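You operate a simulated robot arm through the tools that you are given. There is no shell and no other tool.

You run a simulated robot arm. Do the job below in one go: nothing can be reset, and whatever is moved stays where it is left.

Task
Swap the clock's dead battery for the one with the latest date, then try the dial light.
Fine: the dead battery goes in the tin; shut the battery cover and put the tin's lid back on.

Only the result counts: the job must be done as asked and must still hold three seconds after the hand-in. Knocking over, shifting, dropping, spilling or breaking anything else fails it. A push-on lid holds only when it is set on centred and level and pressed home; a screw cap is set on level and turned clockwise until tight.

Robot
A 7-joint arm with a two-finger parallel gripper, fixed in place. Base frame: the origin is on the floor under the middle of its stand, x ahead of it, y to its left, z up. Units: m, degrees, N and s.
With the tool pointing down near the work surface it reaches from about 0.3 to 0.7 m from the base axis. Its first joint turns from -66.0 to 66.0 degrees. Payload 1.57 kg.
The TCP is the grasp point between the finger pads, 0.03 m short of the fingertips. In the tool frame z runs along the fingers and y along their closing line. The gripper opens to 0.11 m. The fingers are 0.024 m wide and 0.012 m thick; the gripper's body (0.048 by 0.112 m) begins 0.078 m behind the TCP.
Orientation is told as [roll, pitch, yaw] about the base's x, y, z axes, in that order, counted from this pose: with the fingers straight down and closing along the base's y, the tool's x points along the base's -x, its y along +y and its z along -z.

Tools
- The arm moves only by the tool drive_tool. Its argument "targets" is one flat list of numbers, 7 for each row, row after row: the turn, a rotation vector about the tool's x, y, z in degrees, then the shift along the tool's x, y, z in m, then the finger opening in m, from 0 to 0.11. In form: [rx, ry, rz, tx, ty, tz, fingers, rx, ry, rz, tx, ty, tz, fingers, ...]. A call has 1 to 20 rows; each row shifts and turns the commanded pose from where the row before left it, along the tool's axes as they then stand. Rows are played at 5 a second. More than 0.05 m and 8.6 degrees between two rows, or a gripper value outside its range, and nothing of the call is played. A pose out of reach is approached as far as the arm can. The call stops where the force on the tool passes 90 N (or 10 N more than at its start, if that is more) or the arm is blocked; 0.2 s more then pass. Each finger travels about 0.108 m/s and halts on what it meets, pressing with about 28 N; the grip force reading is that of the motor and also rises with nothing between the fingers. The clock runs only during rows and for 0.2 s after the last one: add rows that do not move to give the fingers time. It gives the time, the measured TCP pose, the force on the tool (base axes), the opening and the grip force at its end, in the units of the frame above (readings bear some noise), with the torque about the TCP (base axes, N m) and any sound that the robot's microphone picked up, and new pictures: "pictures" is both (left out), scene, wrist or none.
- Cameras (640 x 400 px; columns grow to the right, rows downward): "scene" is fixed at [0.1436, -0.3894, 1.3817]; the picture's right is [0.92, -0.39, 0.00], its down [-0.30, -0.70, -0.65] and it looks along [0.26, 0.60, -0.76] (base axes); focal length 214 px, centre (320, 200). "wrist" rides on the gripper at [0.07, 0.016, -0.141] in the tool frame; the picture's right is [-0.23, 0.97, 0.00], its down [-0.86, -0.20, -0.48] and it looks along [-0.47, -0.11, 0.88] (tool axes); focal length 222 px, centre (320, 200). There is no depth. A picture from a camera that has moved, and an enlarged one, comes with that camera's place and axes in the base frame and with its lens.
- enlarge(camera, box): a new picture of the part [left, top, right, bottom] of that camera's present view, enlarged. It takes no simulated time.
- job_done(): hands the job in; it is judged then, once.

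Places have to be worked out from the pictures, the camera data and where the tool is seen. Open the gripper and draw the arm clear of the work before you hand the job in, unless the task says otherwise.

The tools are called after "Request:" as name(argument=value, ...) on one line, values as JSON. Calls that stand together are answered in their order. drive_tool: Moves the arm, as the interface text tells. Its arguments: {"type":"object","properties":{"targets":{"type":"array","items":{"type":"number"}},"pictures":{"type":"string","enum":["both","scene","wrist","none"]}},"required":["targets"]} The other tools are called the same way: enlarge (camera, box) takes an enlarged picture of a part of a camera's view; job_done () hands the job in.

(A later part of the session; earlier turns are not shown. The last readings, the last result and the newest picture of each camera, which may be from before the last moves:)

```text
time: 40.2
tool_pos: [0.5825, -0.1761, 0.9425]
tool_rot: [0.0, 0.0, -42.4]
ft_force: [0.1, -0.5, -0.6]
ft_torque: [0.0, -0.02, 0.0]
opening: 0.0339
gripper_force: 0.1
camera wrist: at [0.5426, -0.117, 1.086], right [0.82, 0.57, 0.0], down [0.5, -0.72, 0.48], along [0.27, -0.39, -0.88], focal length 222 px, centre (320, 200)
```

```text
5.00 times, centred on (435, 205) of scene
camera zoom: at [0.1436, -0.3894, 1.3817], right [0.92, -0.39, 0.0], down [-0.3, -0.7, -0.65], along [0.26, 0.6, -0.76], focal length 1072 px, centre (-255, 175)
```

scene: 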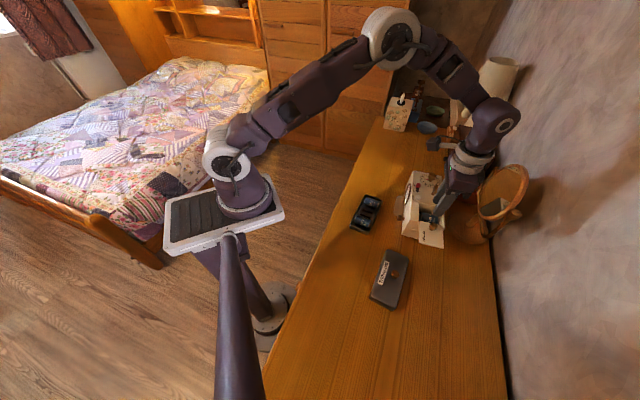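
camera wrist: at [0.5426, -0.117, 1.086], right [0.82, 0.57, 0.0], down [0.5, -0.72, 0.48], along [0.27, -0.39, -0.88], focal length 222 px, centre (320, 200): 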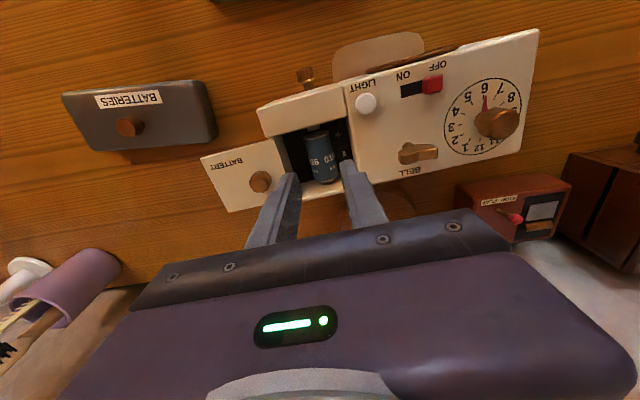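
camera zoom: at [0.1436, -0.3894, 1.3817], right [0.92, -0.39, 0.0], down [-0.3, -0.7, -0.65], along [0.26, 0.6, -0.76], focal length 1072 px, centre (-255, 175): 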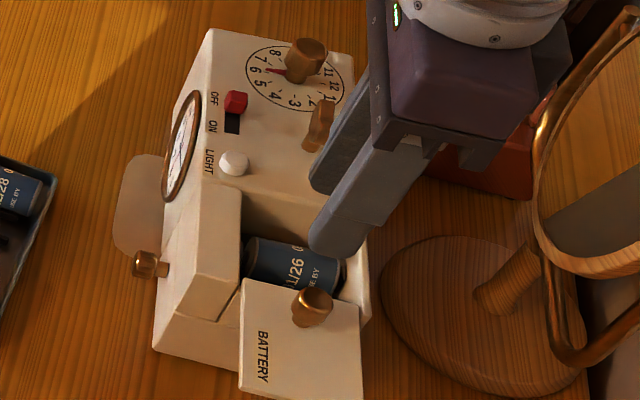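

The cell is centred between the fingers (1 mm off). I shift 1 mm away from the inner wall for clearance and lower the fingertips just into the bay, checking for contact.

Request:
drive_tool(targets=[0, 0, 0, 0, -0.001, 0.01, 0.034, 0, 0, 0, 0, 0, 0.012, 0.034, 0, 0, 0, 0, 0, 0.01, 0.034, 0, 0, 0, 0, 0, 0, 0.034], pictures="wrist")

Request:
enlarge(camera="wrist", box=[250, 90, 390, 230])

Request:
enlarge(camera="scene", box=[410, 185, 450, 230])

```text
time: 41.2
tool_pos: [0.5816, -0.1772, 0.9118]
tool_rot: [0.0, 0.1, -42.3]
ft_force: [-1.0, -0.8, -0.3]
ft_torque: [0.0, 0.0, 0.01]
opening: 0.034
gripper_force: 0.0
camera wrist: at [0.5424, -0.1175, 1.0543], right [0.82, 0.57, 0.0], down [0.5, -0.72, 0.48], along [0.27, -0.39, -0.88], focal length 222 px, centre (320, 200)
```

wrist: 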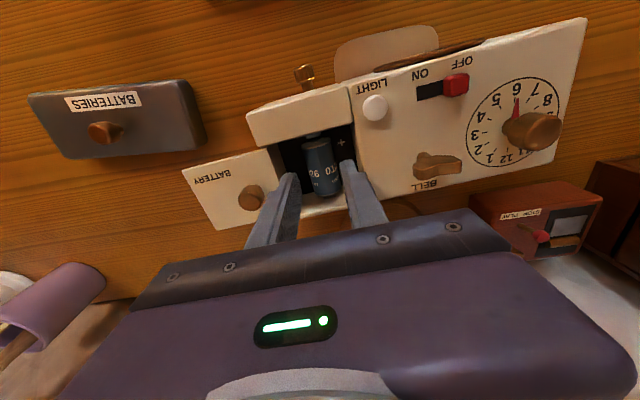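

```text
2.86 times, centred on (320, 160) of wrist
camera zoom: at [0.5424, -0.1175, 1.0543], right [0.82, 0.57, 0.0], down [0.5, -0.72, 0.48], along [0.27, -0.39, -0.88], focal length 635 px, centre (320, 314)
```

zoom: 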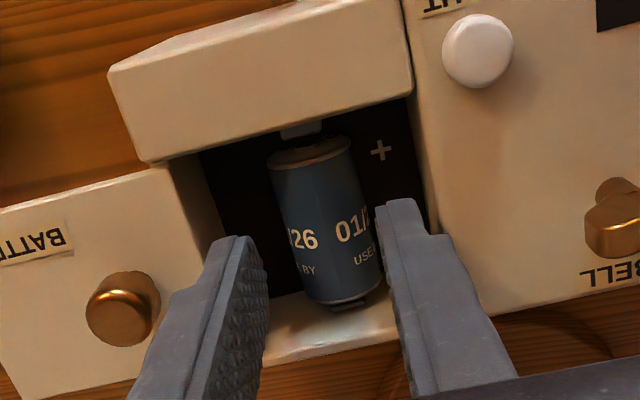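

```text
8.89 times, centred on (430, 208) of scene
camera zoom: at [0.1436, -0.3894, 1.3817], right [0.92, -0.39, 0.0], down [-0.3, -0.7, -0.65], along [0.26, 0.6, -0.76], focal length 1906 px, centre (-658, 133)
```

zoom: 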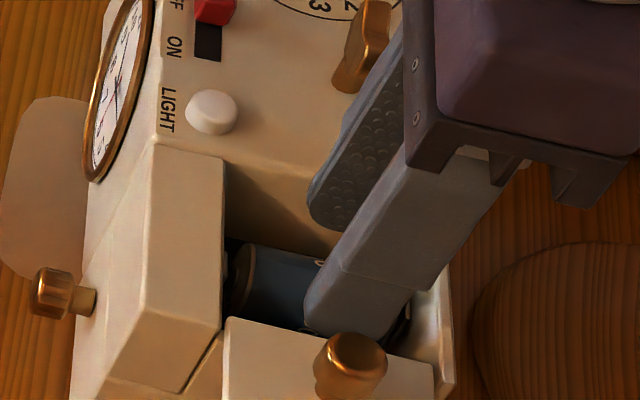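

No contact with fingertips just inside the bay. I lower in three 7 mm steps to reach the cell's mid-height.

Request:
drive_tool(targets=[0, 0, 0, 0, 0, 0.007, 0.034, 0, 0, 0, 0, 0, 0.007, 0.034, 0, 0, 0, 0, 0, 0, 0.034], pictures="none")

Request:
drive_tool(targets=[0, 0, 0, 0, 0, 0.004, 0.034, 0, 0, 0, 0, 0, 0.004, 0.034, 0, 0, 0, 0, 0, 0, 0.034], pictures="wrist")

Request:
enlarge(camera="wrist", box=[250, 90, 390, 230])

Request:
enlarge(camera="scene", box=[410, 185, 450, 230])

```text
time: 42.0
tool_pos: [0.5832, -0.177, 0.8985]
tool_rot: [0.0, 0.1, -42.4]
ft_force: [-0.7, -1.3, 0.3]
ft_torque: [-0.01, 0.0, 0.0]
opening: 0.0342
gripper_force: 0.0
```

```text
time: 42.8
tool_pos: [0.5836, -0.1773, 0.89]
tool_rot: [0.0, -0.1, -42.5]
ft_force: [-0.6, 0.2, -1.1]
ft_torque: [0.0, 0.0, -0.01]
opening: 0.034
gripper_force: 0.2
camera wrist: at [0.5434, -0.1179, 1.0329], right [0.82, 0.57, 0.0], down [0.5, -0.72, 0.48], along [0.27, -0.39, -0.88], focal length 222 px, centre (320, 200)
```

wrist: 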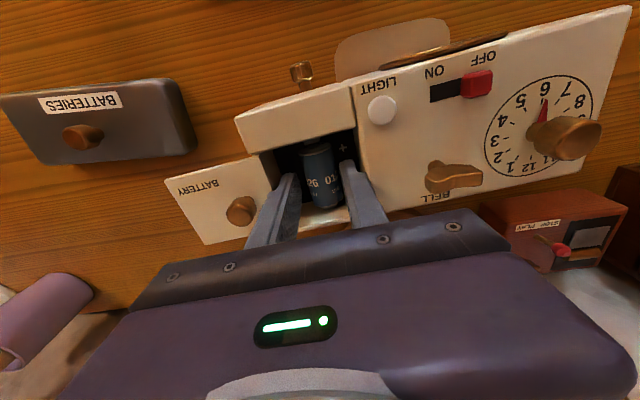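

```text
2.86 times, centred on (320, 160) of wrist
camera zoom: at [0.5434, -0.1179, 1.0329], right [0.82, 0.57, 0.0], down [0.5, -0.72, 0.48], along [0.27, -0.39, -0.88], focal length 635 px, centre (320, 314)
```

zoom: 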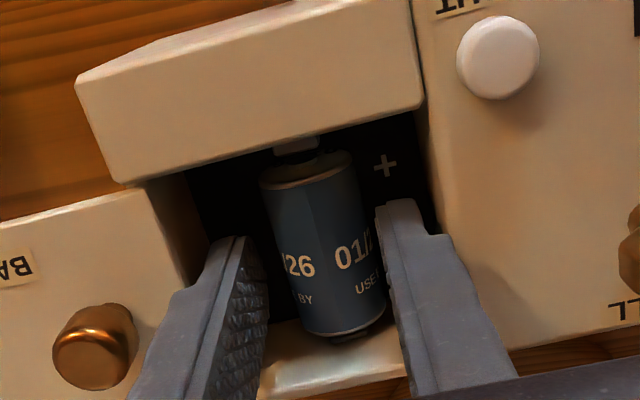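

```text
8.89 times, centred on (430, 208) of scene
camera zoom: at [0.1436, -0.3894, 1.3817], right [0.92, -0.39, 0.0], down [-0.3, -0.7, -0.65], along [0.26, 0.6, -0.76], focal length 1906 px, centre (-658, 133)
```

zoom: 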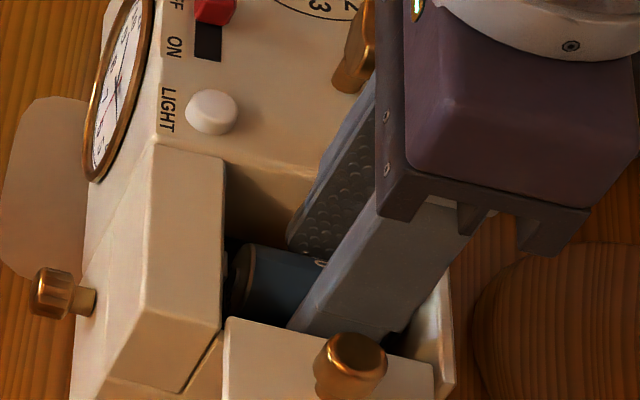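

The fingertips are at the cell's mid-height with free gaps on both sides. I close on the cell.

Request:
drive_tool(targets=[0, 0, 0, 0, 0, 0, 0.03, 0, 0, 0, 0, 0, 0, 0.024, 0, 0, 0, 0, 0, 0, 0.01, 0, 0, 0, 0, 0, 0, 0.01, 0, 0, 0, 0, 0, 0, 0.01], pictures="wrist")

Request:
enlarge(camera="wrist", box=[250, 90, 390, 230])

```text
time: 44.0
tool_pos: [0.5837, -0.1771, 0.89]
tool_rot: [0.0, 0.0, -42.4]
ft_force: [1.3, 1.9, 0.8]
ft_torque: [0.04, -0.03, 0.03]
opening: 0.0245
gripper_force: 28.0
camera wrist: at [0.5434, -0.1177, 1.0329], right [0.82, 0.57, 0.0], down [0.5, -0.72, 0.48], along [0.27, -0.39, -0.88], focal length 222 px, centre (320, 200)
```

wrist: 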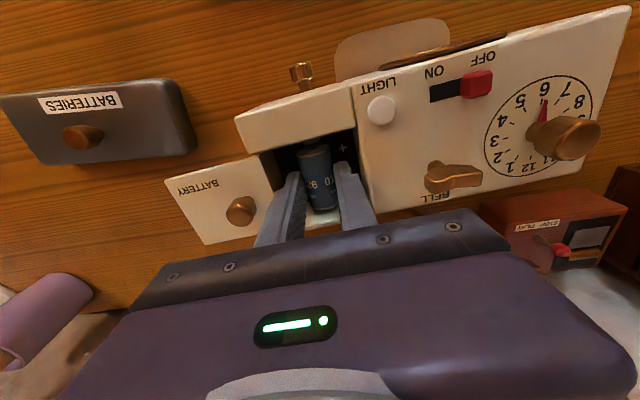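

```text
2.86 times, centred on (320, 160) of wrist
camera zoom: at [0.5434, -0.1177, 1.0329], right [0.82, 0.57, 0.0], down [0.5, -0.72, 0.48], along [0.27, -0.39, -0.88], focal length 635 px, centre (320, 314)
```

zoom: 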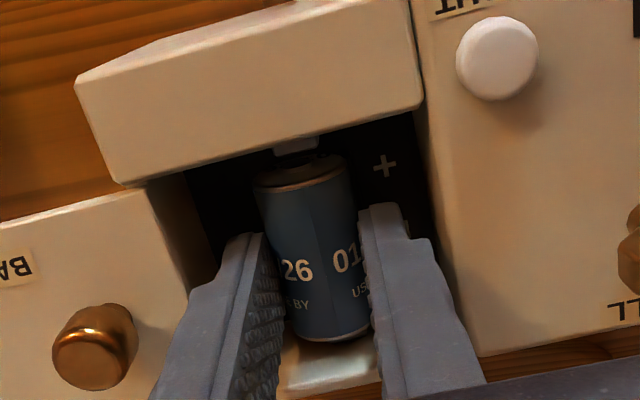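

The dead cell is held (24.5 mm). I lift it straight out of the bay.

Request:
drive_tool(targets=[0, 0, 0, 0, 0, -0.005, 0.01, 0, 0, 0, 0, 0, -0.007, 0.01, 0, 0, 0, 0, 0, -0.01, 0.01, 0, 0, 0, 0, 0, -0.02, 0.01, 0, 0, 0, 0, 0, -0.02, 0.01, 0, 0, 0, 0, 0, -0.03, 0.01, 0, 0, 0, 0, 0, -0.03, 0.01, 0, 0, 0, 0, 0, 0, 0.01], pictures="both")

Request:
enlarge(camera="wrist", box=[250, 60, 390, 230])

Request:
enlarge(camera="scene", box=[400, 165, 470, 245])

```text
time: 45.8
tool_pos: [0.5821, -0.1774, 1.0104]
tool_rot: [0.1, 0.0, -42.4]
ft_force: [-0.1, 0.3, -0.9]
ft_torque: [-0.01, 0.02, 0.03]
opening: 0.0246
gripper_force: 28.2
camera wrist: at [0.5421, -0.1183, 1.1539], right [0.82, 0.57, 0.0], down [0.5, -0.72, 0.48], along [0.27, -0.39, -0.88], focal length 222 px, centre (320, 200)
```

scene: 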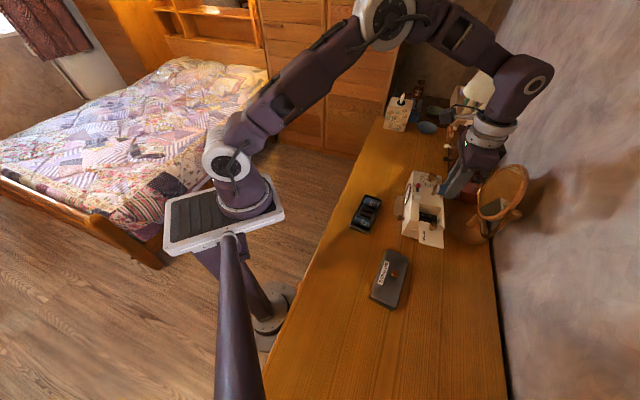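
wrist: 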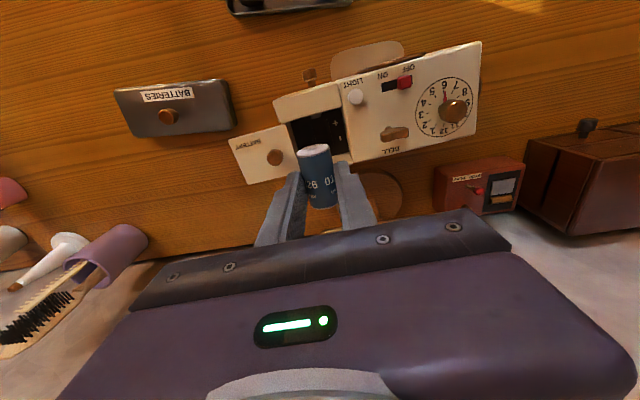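

```text
2.35 times, centred on (320, 145) of wrist
camera zoom: at [0.5421, -0.1183, 1.1539], right [0.82, 0.57, 0.0], down [0.5, -0.72, 0.48], along [0.27, -0.39, -0.88], focal length 523 px, centre (320, 329)
```

zoom: 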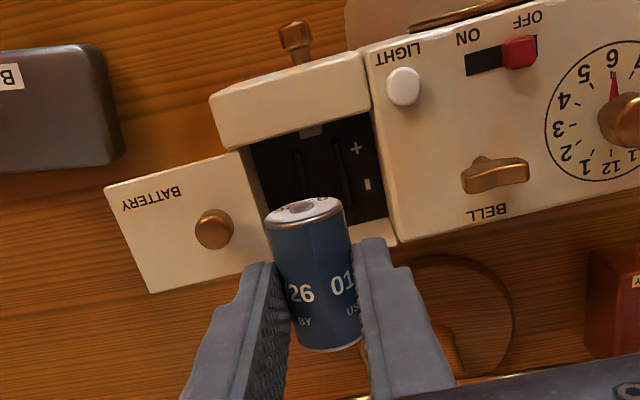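

```text
5.00 times, centred on (435, 205) of scene
camera zoom: at [0.1437, -0.3894, 1.3817], right [0.92, -0.39, 0.0], down [-0.3, -0.7, -0.65], along [0.26, 0.6, -0.76], focal length 1072 px, centre (-255, 175)
```

zoom: 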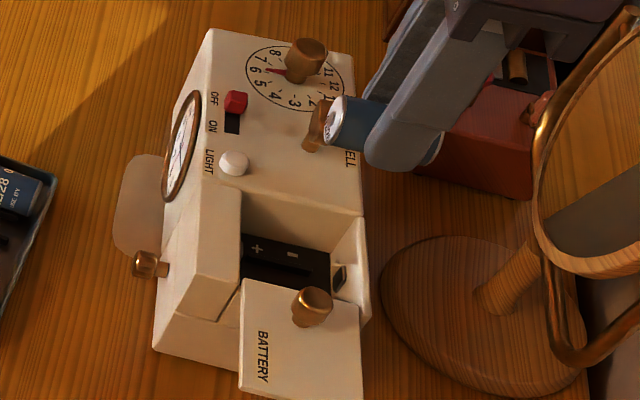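

The dead cell is out (nub end facing front), and the bay floor shows two cradle ribs. The tin's empty middle slot is at about (0.454, -0.054), so I carry the cell there and turn to the tin's axis (yaw -51°).

Request:
drive_tool(targets=[0, 0, 0, 0.0357, 0.0008, 0, 0.01, 0, 0, 0, 0.0357, 0.0008, 0, 0.01, 0, 0, 0, 0.0357, 0.0008, 0, 0.01, 0, 0, 0, 0.0357, 0.0008, 0, 0.01, 0, 0, 0, 0.0357, 0.0008, 0, 0.01, 0, 0, 4.3, 0, 0, 0, 0.01, 0, 0, 4.3, 0, 0, 0, 0.01, 0, 0, 0, 0, 0, 0, 0.01], pictures="both")

Request:
enlarge(camera="wrist", box=[240, 60, 400, 220])

Request:
enlarge(camera="scene", box=[405, 195, 445, 235])

```text
time: 47.6
tool_pos: [0.4543, -0.0531, 1.0137]
tool_rot: [0.0, 0.0, -51.1]
ft_force: [0.3, 0.3, -0.4]
ft_torque: [0.0, 0.0, -0.03]
opening: 0.0244
gripper_force: 28.0
camera wrist: at [0.4237, 0.0114, 1.155], right [0.9, 0.44, 0.0], down [0.38, -0.79, 0.48], along [0.21, -0.43, -0.88], focal length 222 px, centre (320, 200)
```

scene: 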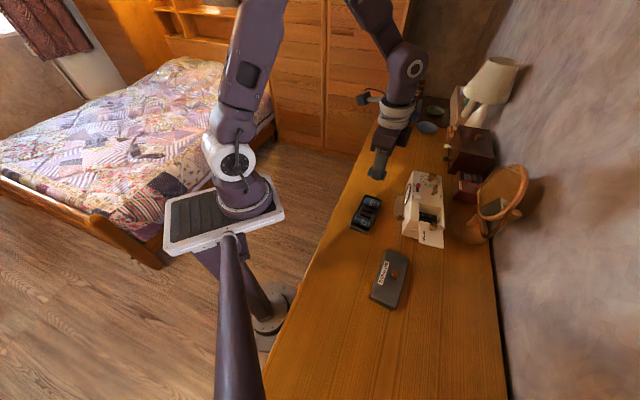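
wrist: 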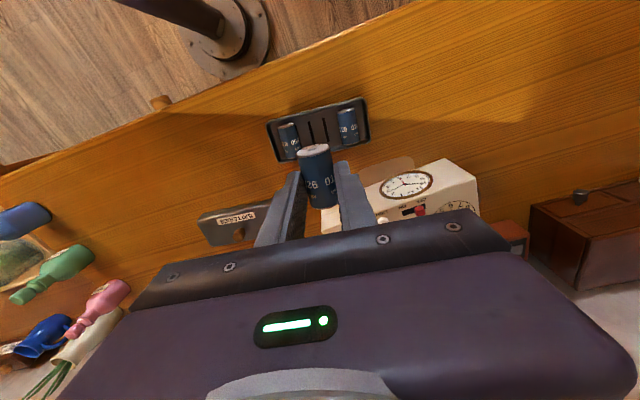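

```text
2.50 times, centred on (320, 140) of wrist
camera zoom: at [0.4237, 0.0114, 1.155], right [0.9, 0.44, 0.0], down [0.38, -0.79, 0.48], along [0.21, -0.43, -0.88], focal length 555 px, centre (320, 350)
```

zoom: 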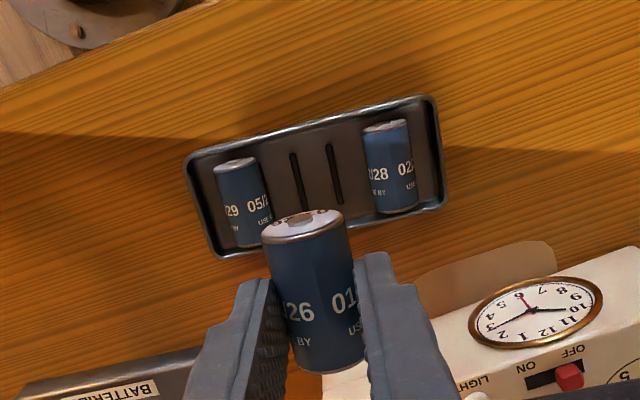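

```text
10.00 times, centred on (425, 215) of scene
camera zoom: at [0.1437, -0.3894, 1.3817], right [0.92, -0.39, 0.0], down [-0.3, -0.7, -0.65], along [0.26, 0.6, -0.76], focal length 2145 px, centre (-730, 50)
```

zoom: 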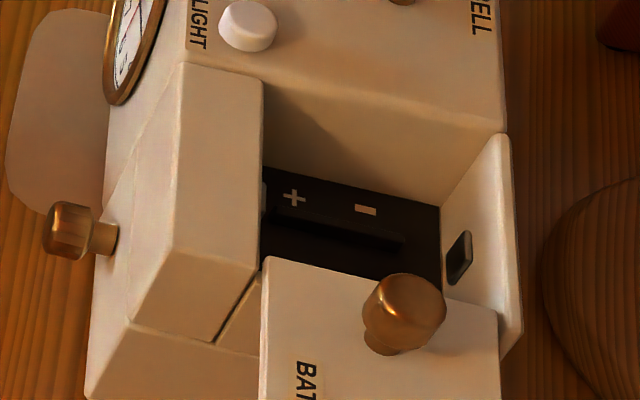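

The slot centre is about 1 mm toward -x and 2.4 mm toward -y from the TCP. The 05/29 cell may lie slightly skewed, so I zoom in on both cells and their nub ends before lowering.

Request:
enlarge(camera="wrist", box=[265, 95, 345, 165])

Request:
enlarge(camera="wrist", box=[315, 90, 385, 160])

Request:
enlarge(camera="scene", box=[345, 185, 395, 240])

```text
5.71 times, centred on (305, 130) of wrist
camera zoom: at [0.4237, 0.0114, 1.155], right [0.9, 0.44, 0.0], down [0.38, -0.79, 0.48], along [0.21, -0.43, -0.88], focal length 1269 px, centre (406, 600)
```

zoom: 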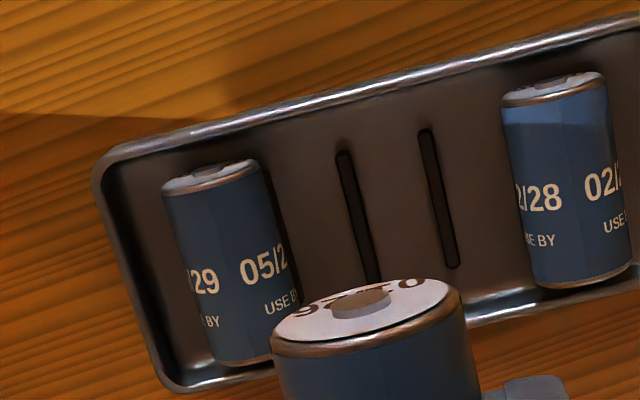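

```text
5.71 times, centred on (350, 125) of wrist
camera zoom: at [0.4237, 0.0114, 1.155], right [0.9, 0.44, 0.0], down [0.38, -0.79, 0.48], along [0.21, -0.43, -0.88], focal length 1269 px, centre (149, 629)
```

zoom: 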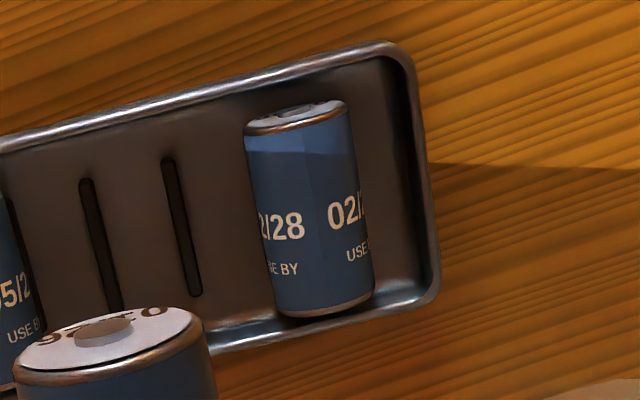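

```text
7.27 times, centred on (370, 212) of scene
camera zoom: at [0.1437, -0.3894, 1.3817], right [0.92, -0.39, 0.0], down [-0.3, -0.7, -0.65], along [0.26, 0.6, -0.76], focal length 1560 px, centre (-44, 109)
```

zoom: 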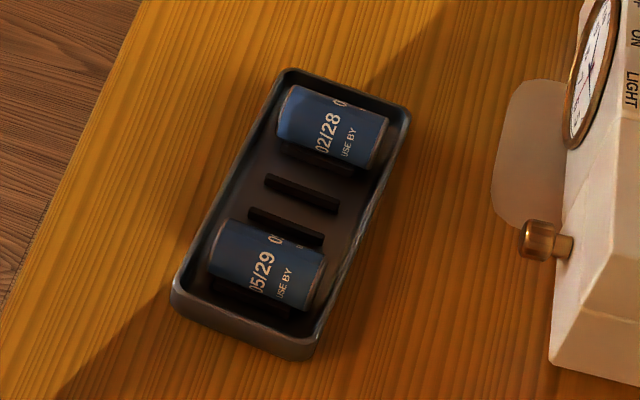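

Both tin cells have their nubs toward the table's near edge, the same side as the clock's "+". I align the dead cell over the empty slot and lower it most of the way.

Request:
drive_tool(targets=[0, 0, 0, -0.001, -0.0024, 0, 0.01, 0, 0, 0, 0, 0, 0.03, 0.01, 0, 0, 0, 0, 0, 0.03, 0.01, 0, 0, 0, 0, 0, 0.03, 0.01, 0, 0, 0, 0, 0, 0.03, 0.01, 0, 0, 0, 0, 0, 0.02, 0.01, 0, 0, 0, 0, 0, 0, 0.01], pictures="both")

Request:
enlarge(camera="wrist", box=[220, 90, 420, 240])

Request:
enlarge(camera="scene", box=[345, 165, 405, 240])

```text
time: 49.2
tool_pos: [0.4521, -0.0563, 0.8728]
tool_rot: [-0.1, 0.0, -51.0]
ft_force: [0.1, -0.5, -1.1]
ft_torque: [-0.01, 0.0, 0.01]
opening: 0.0247
gripper_force: 28.3
camera wrist: at [0.4217, 0.009, 1.0145], right [0.9, 0.44, 0.0], down [0.38, -0.79, 0.48], along [0.21, -0.43, -0.88], focal length 222 px, centre (320, 200)
```

scene: 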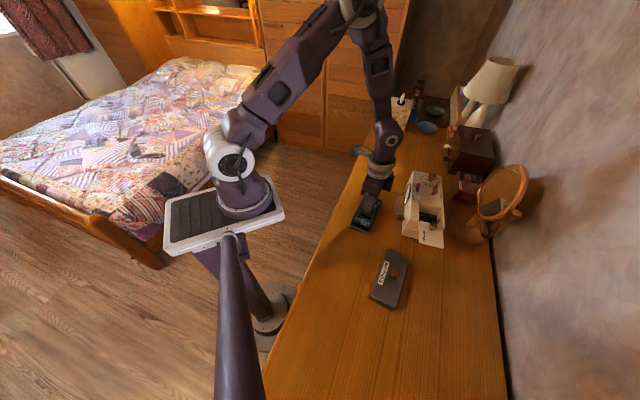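
wrist: 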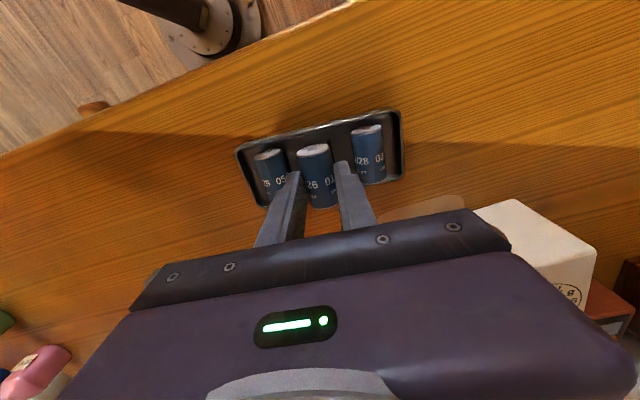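

```text
2.67 times, centred on (320, 165) of wrist
camera zoom: at [0.4217, 0.009, 1.0145], right [0.9, 0.44, 0.0], down [0.38, -0.79, 0.48], along [0.21, -0.43, -0.88], focal length 592 px, centre (320, 293)
```

zoom: 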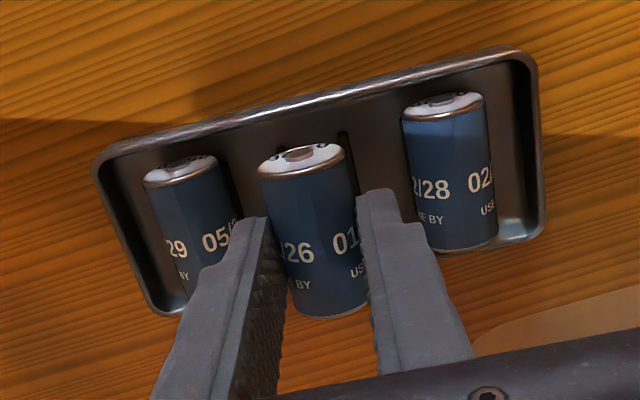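

```text
5.33 times, centred on (375, 202) of scene
camera zoom: at [0.1437, -0.3894, 1.3817], right [0.92, -0.39, 0.0], down [-0.3, -0.7, -0.65], along [0.26, 0.6, -0.76], focal length 1144 px, centre (27, 187)
```

zoom: 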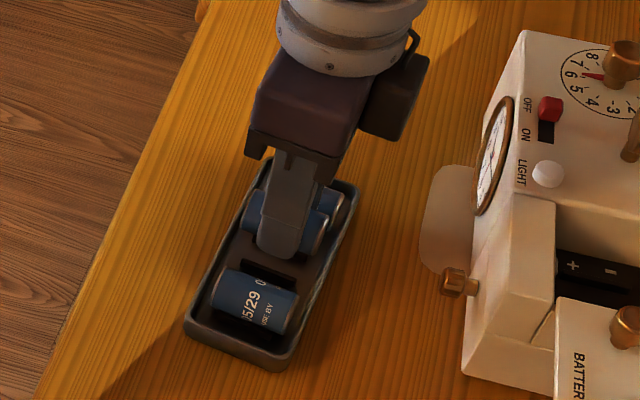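

The neighbours are symmetric about the slot to within 1 mm; I correct 1 mm in y and lower on toward the cradle.

Request:
drive_tool(targets=[0, 0, 0, 0, 0.001, 0.01, 0.01, 0, 0, 0, 0, 0, 0.01, 0.01, 0, 0, 0, 0, 0, 0.004, 0.01, 0, 0, 0, 0, 0, 0, 0.01], pictures="none")

Request:
drive_tool(targets=[0, 0, 0, 0, 0, 0.003, 0.01, 0, 0, 0, 0, 0, 0, 0.01], pictures="wrist")

Request:
enlarge(camera="wrist", box=[220, 90, 420, 240])

```text
time: 50.2
tool_pos: [0.4526, -0.0573, 0.8482]
tool_rot: [-0.1, -0.1, -51.0]
ft_force: [-0.5, 0.1, -0.6]
ft_torque: [0.0, -0.04, 0.03]
opening: 0.0244
gripper_force: 27.8
```

```text
time: 50.8
tool_pos: [0.4531, -0.0563, 0.8446]
tool_rot: [0.0, -0.1, -51.1]
ft_force: [-0.1, -0.7, -0.6]
ft_torque: [0.0, 0.0, 0.01]
opening: 0.0245
gripper_force: 28.2
camera wrist: at [0.4228, 0.0092, 0.9881], right [0.9, 0.44, 0.0], down [0.38, -0.79, 0.48], along [0.21, -0.43, -0.88], focal length 222 px, centre (320, 200)
```

wrist: 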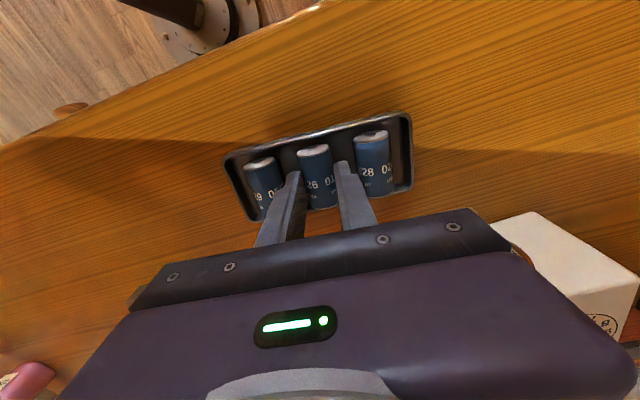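

```text
2.67 times, centred on (320, 165) of wrist
camera zoom: at [0.4228, 0.0092, 0.9881], right [0.9, 0.44, 0.0], down [0.38, -0.79, 0.48], along [0.21, -0.43, -0.88], focal length 592 px, centre (320, 293)
```

zoom: 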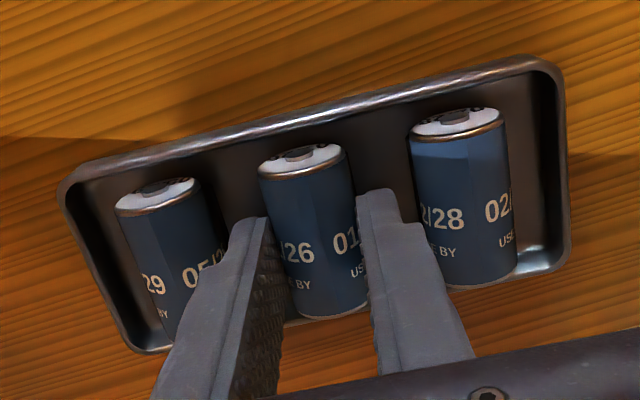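

No contact yet, and the dead cell looks almost level with its neighbours. I continue in 1.5 mm steps until it touches.

Request:
drive_tool(targets=[0, 0, 0, 0, 0, 0.0015, 0.01, 0, 0, 0, 0, 0, 0, 0.01], pictures="none")

Request:
drive_tool(targets=[0, 0, 0, 0, 0, 0.0015, 0.01, 0, 0, 0, 0, 0, 0, 0.01], pictures="none")

```text
time: 51.4
tool_pos: [0.4544, -0.0559, 0.8434]
tool_rot: [0.1, -0.1, -50.9]
ft_force: [2.5, 2.9, 14.1]
ft_torque: [0.26, 0.03, 0.05]
opening: 0.0246
gripper_force: 27.7
```

```text
time: 52.0
tool_pos: [0.4524, -0.0556, 0.8423]
tool_rot: [0.1, -0.1, -51.0]
ft_force: [4.6, 3.5, 18.9]
ft_torque: [0.23, -0.05, 0.12]
opening: 0.0249
gripper_force: 28.1
```

The cell touches down (14–19 N) with about 5.6 N pushing toward tool +y, so the cradle centre is slightly that way. I shift 1 mm in +y and re-read.

Request:
drive_tool(targets=[0, 0, 0, 0, 0.001, -0.001, 0.01, 0, 0, 0, 0, 0, 0, 0.01], pictures="wrist")

Request:
enlarge(camera="wrist", box=[220, 90, 420, 240])

```text
time: 52.6
tool_pos: [0.454, -0.0545, 0.8434]
tool_rot: [-0.2, 0.1, -51.0]
ft_force: [0.2, 0.6, -0.9]
ft_torque: [-0.01, -0.02, 0.01]
opening: 0.0243
gripper_force: 28.2
camera wrist: at [0.4232, 0.0101, 0.9861], right [0.9, 0.44, 0.0], down [0.38, -0.79, 0.48], along [0.21, -0.43, -0.88], focal length 222 px, centre (320, 200)
```

wrist: 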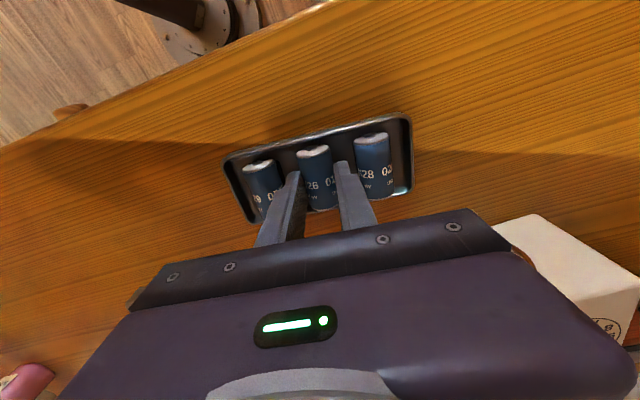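

```text
2.67 times, centred on (320, 165) of wrist
camera zoom: at [0.4232, 0.0101, 0.9861], right [0.9, 0.44, 0.0], down [0.38, -0.79, 0.48], along [0.21, -0.43, -0.88], focal length 592 px, centre (320, 293)
```

zoom: 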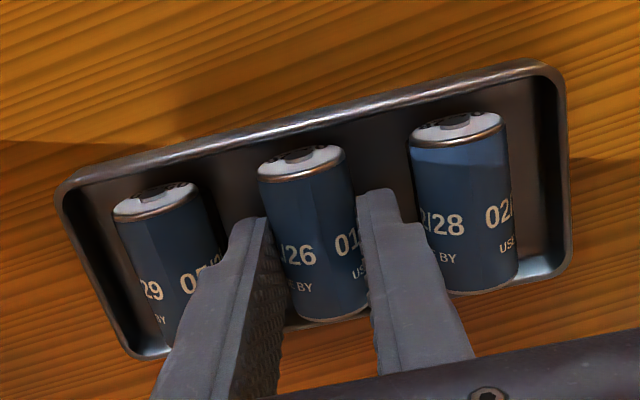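

Forces are zero with the cell resting at its cradle. I open to 32 mm, which keeps the fingers clear of the neighbouring cells, and rise.

Request:
drive_tool(targets=[0, 0, 0, 0, 0, 0.0005, 0.01, 0, 0, 0, 0, 0, 0, 0.028, 0, 0, 0, 0, 0, 0, 0.032, 0, 0, 0, 0, 0, 0, 0.032], pictures="wrist")

Request:
enlarge(camera="wrist", box=[220, 90, 420, 240])

```text
time: 53.6
tool_pos: [0.454, -0.054, 0.8428]
tool_rot: [0.0, 0.0, -51.0]
ft_force: [-0.1, 1.2, -0.1]
ft_torque: [0.0, -0.01, 0.0]
opening: 0.0319
gripper_force: 0.1
camera wrist: at [0.4237, 0.0101, 0.9857], right [0.9, 0.44, 0.0], down [0.38, -0.79, 0.48], along [0.21, -0.43, -0.88], focal length 222 px, centre (320, 200)
```

wrist: 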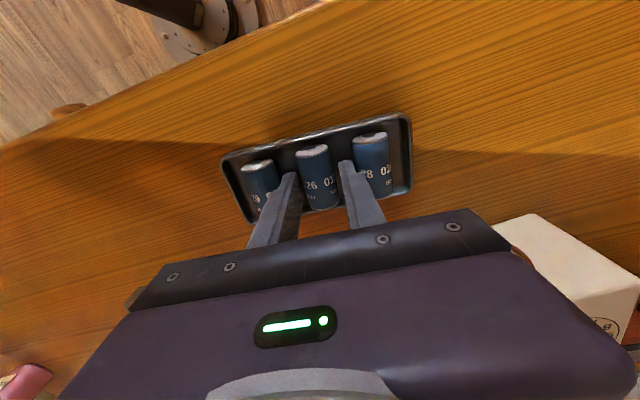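

```text
2.67 times, centred on (320, 165) of wrist
camera zoom: at [0.4237, 0.0101, 0.9857], right [0.9, 0.44, 0.0], down [0.38, -0.79, 0.48], along [0.21, -0.43, -0.88], focal length 592 px, centre (320, 293)
```

zoom: 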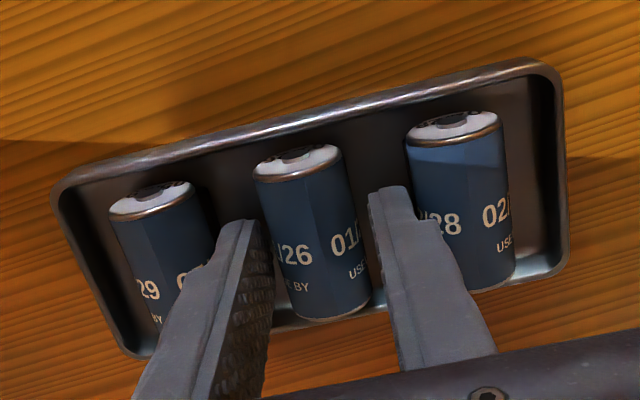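

The dead cell sits in the middle slot, level with its neighbours. I rise and move over the 05/29 cell to measure how much room there is beside it.

Request:
drive_tool(targets=[0, 0, 0, 0, 0, -0.01, 0.032, 0, 0, 0, 0, 0, -0.02, 0.032, 0, 0, 0, 0, 0, -0.03, 0.032, 0, 0, 0, 0, 0, -0.03, 0.032, 0, 0, 0, 0, 0, -0.03, 0.032, 0, 0, 0, 0, -0.0225, 0, 0.032, 0, 0, 0, 0, -0.0225, 0, 0.034, 0, 0, 0, 0, 0, 0, 0.034], pictures="both")

Request:
enlarge(camera="wrist", box=[270, 85, 400, 195])

Request:
enlarge(camera="scene", box=[348, 205, 378, 235])

```text
time: 55.4
tool_pos: [0.4215, -0.0832, 0.9623]
tool_rot: [-0.1, 0.1, -51.0]
ft_force: [-0.4, -0.2, 0.6]
ft_torque: [0.0, 0.03, 0.03]
opening: 0.034
gripper_force: 0.0
camera wrist: at [0.3899, -0.0189, 1.1049], right [0.9, 0.44, 0.0], down [0.38, -0.79, 0.48], along [0.21, -0.43, -0.88], focal length 222 px, centre (320, 200)
```

scene: 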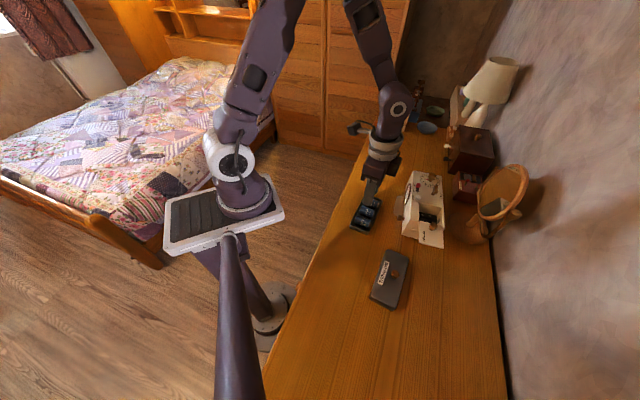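
wrist: 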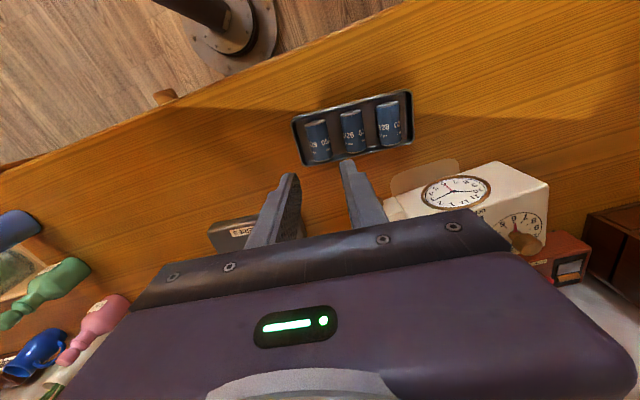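

```text
3.64 times, centred on (335, 140) of wrist
camera zoom: at [0.3899, -0.0189, 1.1049], right [0.9, 0.44, 0.0], down [0.38, -0.79, 0.48], along [0.21, -0.43, -0.88], focal length 808 px, centre (266, 418)
```

zoom: 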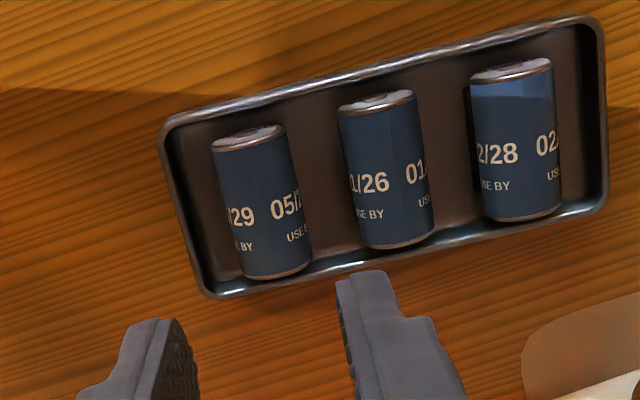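

```text
13.33 times, centred on (363, 220) of scene
camera zoom: at [0.1436, -0.3894, 1.3817], right [0.92, -0.39, 0.0], down [-0.3, -0.7, -0.65], along [0.26, 0.6, -0.76], focal length 2860 px, centre (-253, -67)
```

zoom: 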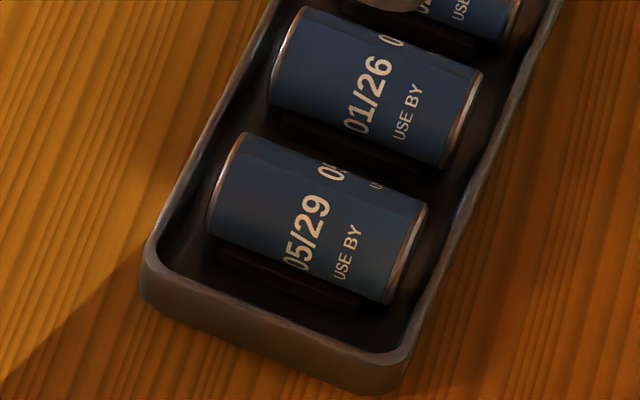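

The gap between the 05/29 cell and the tin's end wall is about 11.5 mm, too tight for a 12 mm finger, but the rim (z ≈ 0.819) is only just above the cell's centre. I tilt the tool 15° about the cell's axis so the outer finger passes over the rim while the inner one goes lower, and descend part-way.

Request:
drive_tool(targets=[7.5, 0, 0, 0, 0, 0, 0.032, 7.5, 0, 0, 0, 0, 0, 0.032, 0, 0, 0, 0, 0.0056, -0.0015, 0.032, 0, 0, 0, 0, 0.00776, 0.02898, 0.032, 0, 0, 0, 0, 0.00776, 0.02898, 0.032, 0, 0, 0, 0, 0.00776, 0.02898, 0.032, 0, 0, 0, 0, 0, 0, 0.032], pictures="both")

Request:
enlarge(camera="wrist", box=[230, 80, 410, 230])

Request:
enlarge(camera="scene", box=[340, 160, 400, 240])

```text
time: 57.0
tool_pos: [0.4239, -0.0797, 0.8715]
tool_rot: [-15.0, 0.0, -51.0]
ft_force: [0.0, 0.3, 0.2]
ft_torque: [0.03, -0.01, 0.0]
opening: 0.0317
gripper_force: 0.1
camera wrist: at [0.4219, 0.0072, 1.0051], right [0.87, 0.42, -0.25], down [0.48, -0.71, 0.51], along [0.03, -0.57, -0.82], focal length 222 px, centre (320, 200)
```

scene: 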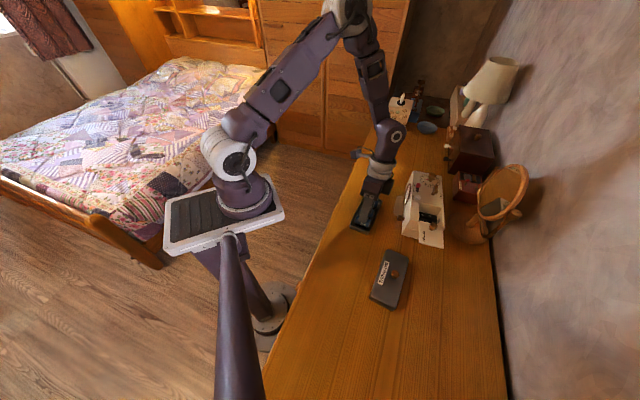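
wrist: 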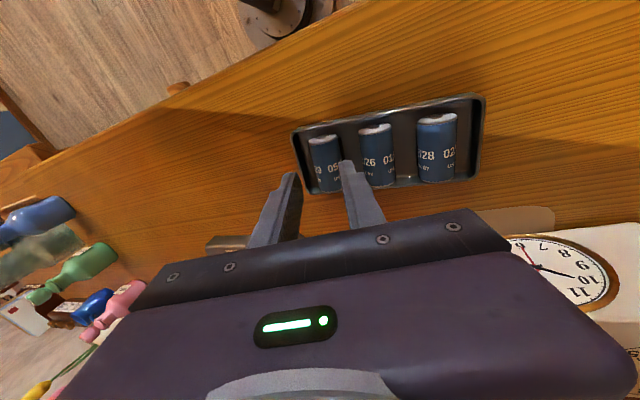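

```text
2.67 times, centred on (320, 155) of wrist
camera zoom: at [0.4219, 0.0072, 1.0051], right [0.87, 0.42, -0.25], down [0.48, -0.71, 0.51], along [0.03, -0.57, -0.82], focal length 592 px, centre (320, 320)
```

zoom: 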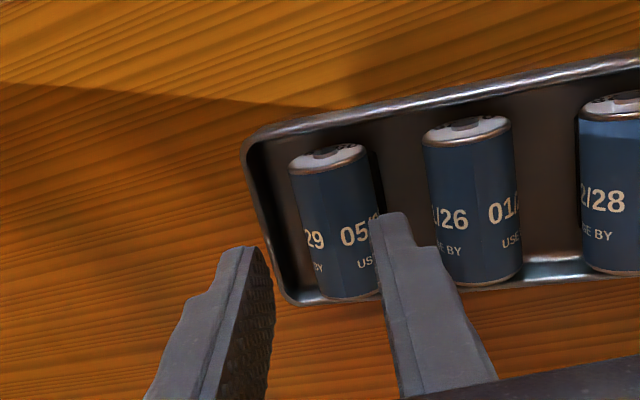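

```text
5.00 times, centred on (370, 200) of scene
camera zoom: at [0.1436, -0.3894, 1.3817], right [0.92, -0.39, 0.0], down [-0.3, -0.7, -0.65], along [0.26, 0.6, -0.76], focal length 1072 px, centre (70, 200)
```

zoom: 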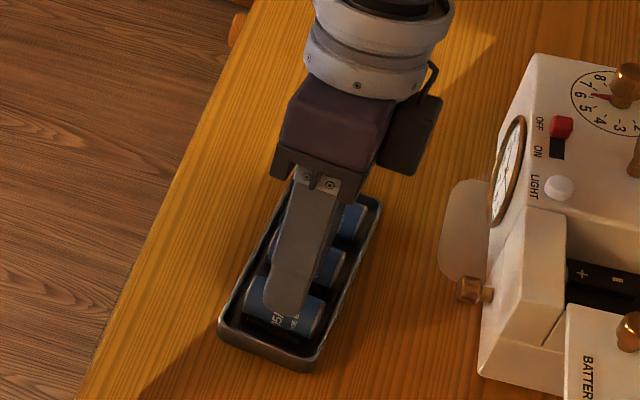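

The tilted alignment matches the prediction to within half a millimetre. I descend vertically the remaining 28 mm in small steps.

Request:
drive_tool(targets=[0, 0, 0, 0, 0.00259, 0.00966, 0.032, 0, 0, 0, 0, 0.00207, 0.00773, 0.032, 0, 0, 0, 0, 0, 0, 0.032], pictures="wrist")

Request:
enlarge(camera="wrist", box=[230, 80, 410, 230])

Request:
enlarge(camera="scene", box=[345, 195, 385, 235])

```text
time: 57.8
tool_pos: [0.4246, -0.0801, 0.8546]
tool_rot: [-15.0, -0.1, -51.0]
ft_force: [0.0, 0.0, -0.7]
ft_torque: [0.01, 0.0, 0.01]
opening: 0.0319
gripper_force: 0.0
camera wrist: at [0.4215, 0.0075, 0.9881], right [0.87, 0.42, -0.25], down [0.48, -0.71, 0.51], along [0.04, -0.57, -0.82], focal length 222 px, centre (320, 200)
```

wrist: 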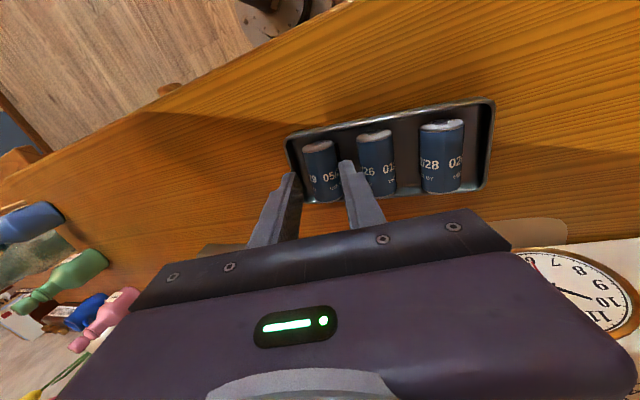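

```text
2.67 times, centred on (320, 155) of wrist
camera zoom: at [0.4215, 0.0075, 0.9881], right [0.87, 0.42, -0.25], down [0.48, -0.71, 0.51], along [0.04, -0.57, -0.82], focal length 592 px, centre (320, 320)
```

zoom: 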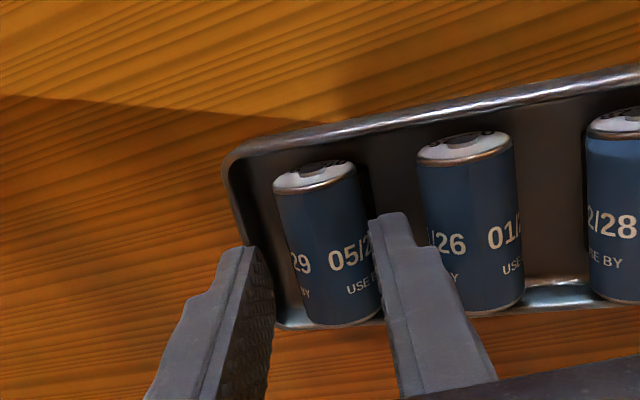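

```text
10.00 times, centred on (365, 215) of scene
camera zoom: at [0.1436, -0.3894, 1.3817], right [0.92, -0.39, 0.0], down [-0.3, -0.7, -0.65], along [0.26, 0.6, -0.76], focal length 2145 px, centre (-130, 50)
```

zoom: 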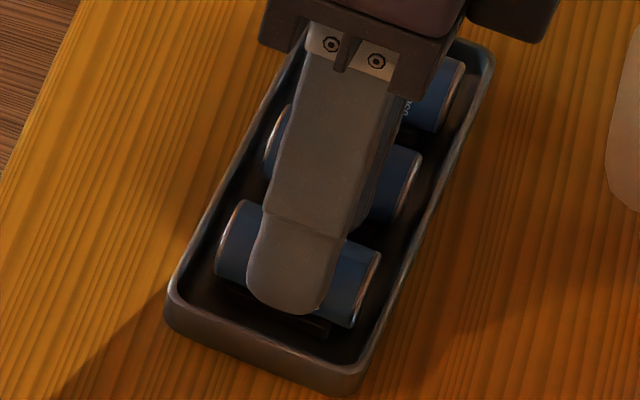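

Request:
drive_tool(targets=[0, 0, 0, 0, 0.00155, 0.0058, 0.032, 0, 0, 0, 0, 0, 0, 0.032], pictures="none")

Request:
drive_tool(targets=[0, 0, 0, 0, 0.00104, 0.00386, 0.032, 0, 0, 0, 0, 0, 0, 0.032], pictures="wrist")

Request:
enlarge(camera="wrist", box=[230, 80, 410, 230])

Request:
enlarge(camera="scene", box=[345, 195, 385, 235])

```text
time: 58.4
tool_pos: [0.4248, -0.0791, 0.8485]
tool_rot: [-15.0, 0.0, -51.0]
ft_force: [1.1, -0.3, -0.6]
ft_torque: [0.0, 0.01, 0.0]
opening: 0.0319
gripper_force: 0.1
```

```text
time: 59.0
tool_pos: [0.4245, -0.0788, 0.845]
tool_rot: [-15.1, -0.1, -51.0]
ft_force: [-0.3, 0.6, -0.2]
ft_torque: [0.01, -0.02, 0.01]
opening: 0.0319
gripper_force: 0.0
camera wrist: at [0.4212, 0.008, 0.9784], right [0.87, 0.42, -0.25], down [0.48, -0.71, 0.51], along [0.04, -0.57, -0.82], focal length 222 px, centre (320, 200)
```

wrist: 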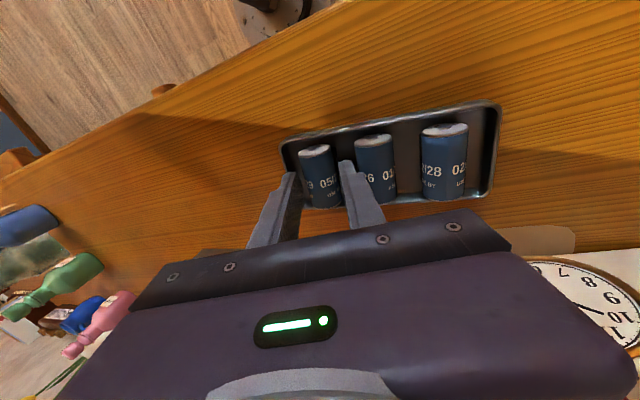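

```text
2.67 times, centred on (320, 155) of wrist
camera zoom: at [0.4212, 0.008, 0.9784], right [0.87, 0.42, -0.25], down [0.48, -0.71, 0.51], along [0.04, -0.57, -0.82], focal length 592 px, centre (320, 320)
```

zoom: 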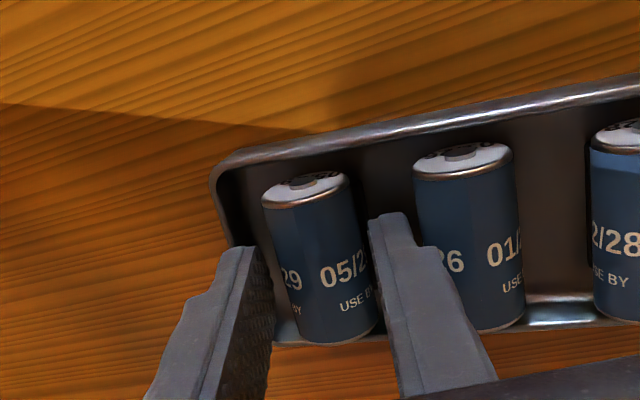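

```text
10.00 times, centred on (365, 215) of scene
camera zoom: at [0.1436, -0.3894, 1.3817], right [0.92, -0.39, 0.0], down [-0.3, -0.7, -0.65], along [0.26, 0.6, -0.76], focal length 2145 px, centre (-130, 50)
```

zoom: 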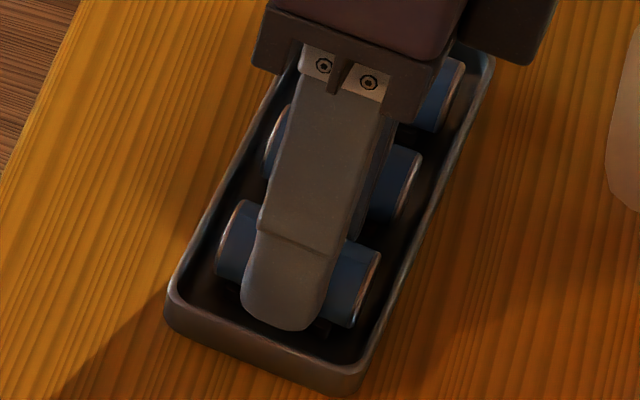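

No contact, and the cell is centred between the fingers. I lower 1.5 mm more and close on the 05/29 cell.

Request:
drive_tool(targets=[0, 0, 0, 0, 0.0004, 0.00145, 0.032, 0, 0, 0, 0, 0, 0, 0.03, 0, 0, 0, 0, 0, 0, 0.024, 0, 0, 0, 0, 0, 0, 0.01, 0, 0, 0, 0, 0, 0, 0.01], pictures="wrist")

Request:
enlarge(camera="wrist", box=[230, 80, 410, 230])

```text
time: 60.2
tool_pos: [0.4242, -0.0791, 0.8439]
tool_rot: [-15.1, -0.1, -51.0]
ft_force: [0.8, 0.2, 0.1]
ft_torque: [-0.02, -0.05, 0.01]
opening: 0.0245
gripper_force: 28.0
camera wrist: at [0.4219, 0.008, 0.9772], right [0.87, 0.42, -0.25], down [0.48, -0.71, 0.51], along [0.04, -0.57, -0.82], focal length 222 px, centre (320, 200)
```

wrist: 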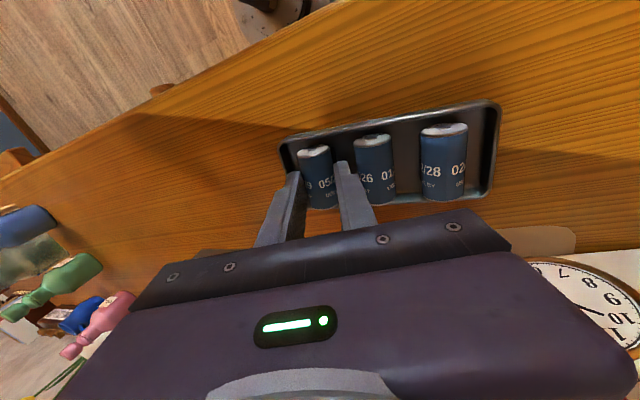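

```text
2.67 times, centred on (320, 155) of wrist
camera zoom: at [0.4219, 0.008, 0.9772], right [0.87, 0.42, -0.25], down [0.48, -0.71, 0.51], along [0.04, -0.57, -0.82], focal length 592 px, centre (320, 320)
```

zoom: 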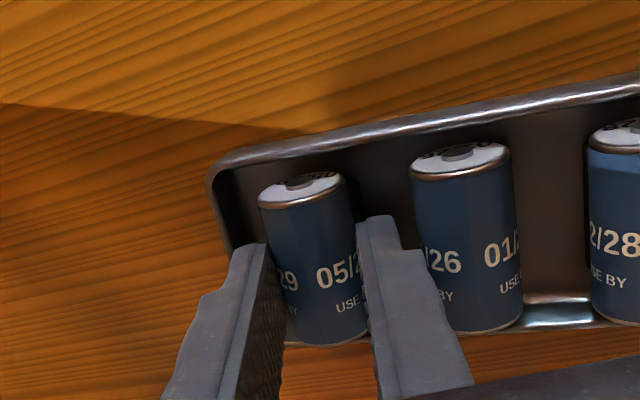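

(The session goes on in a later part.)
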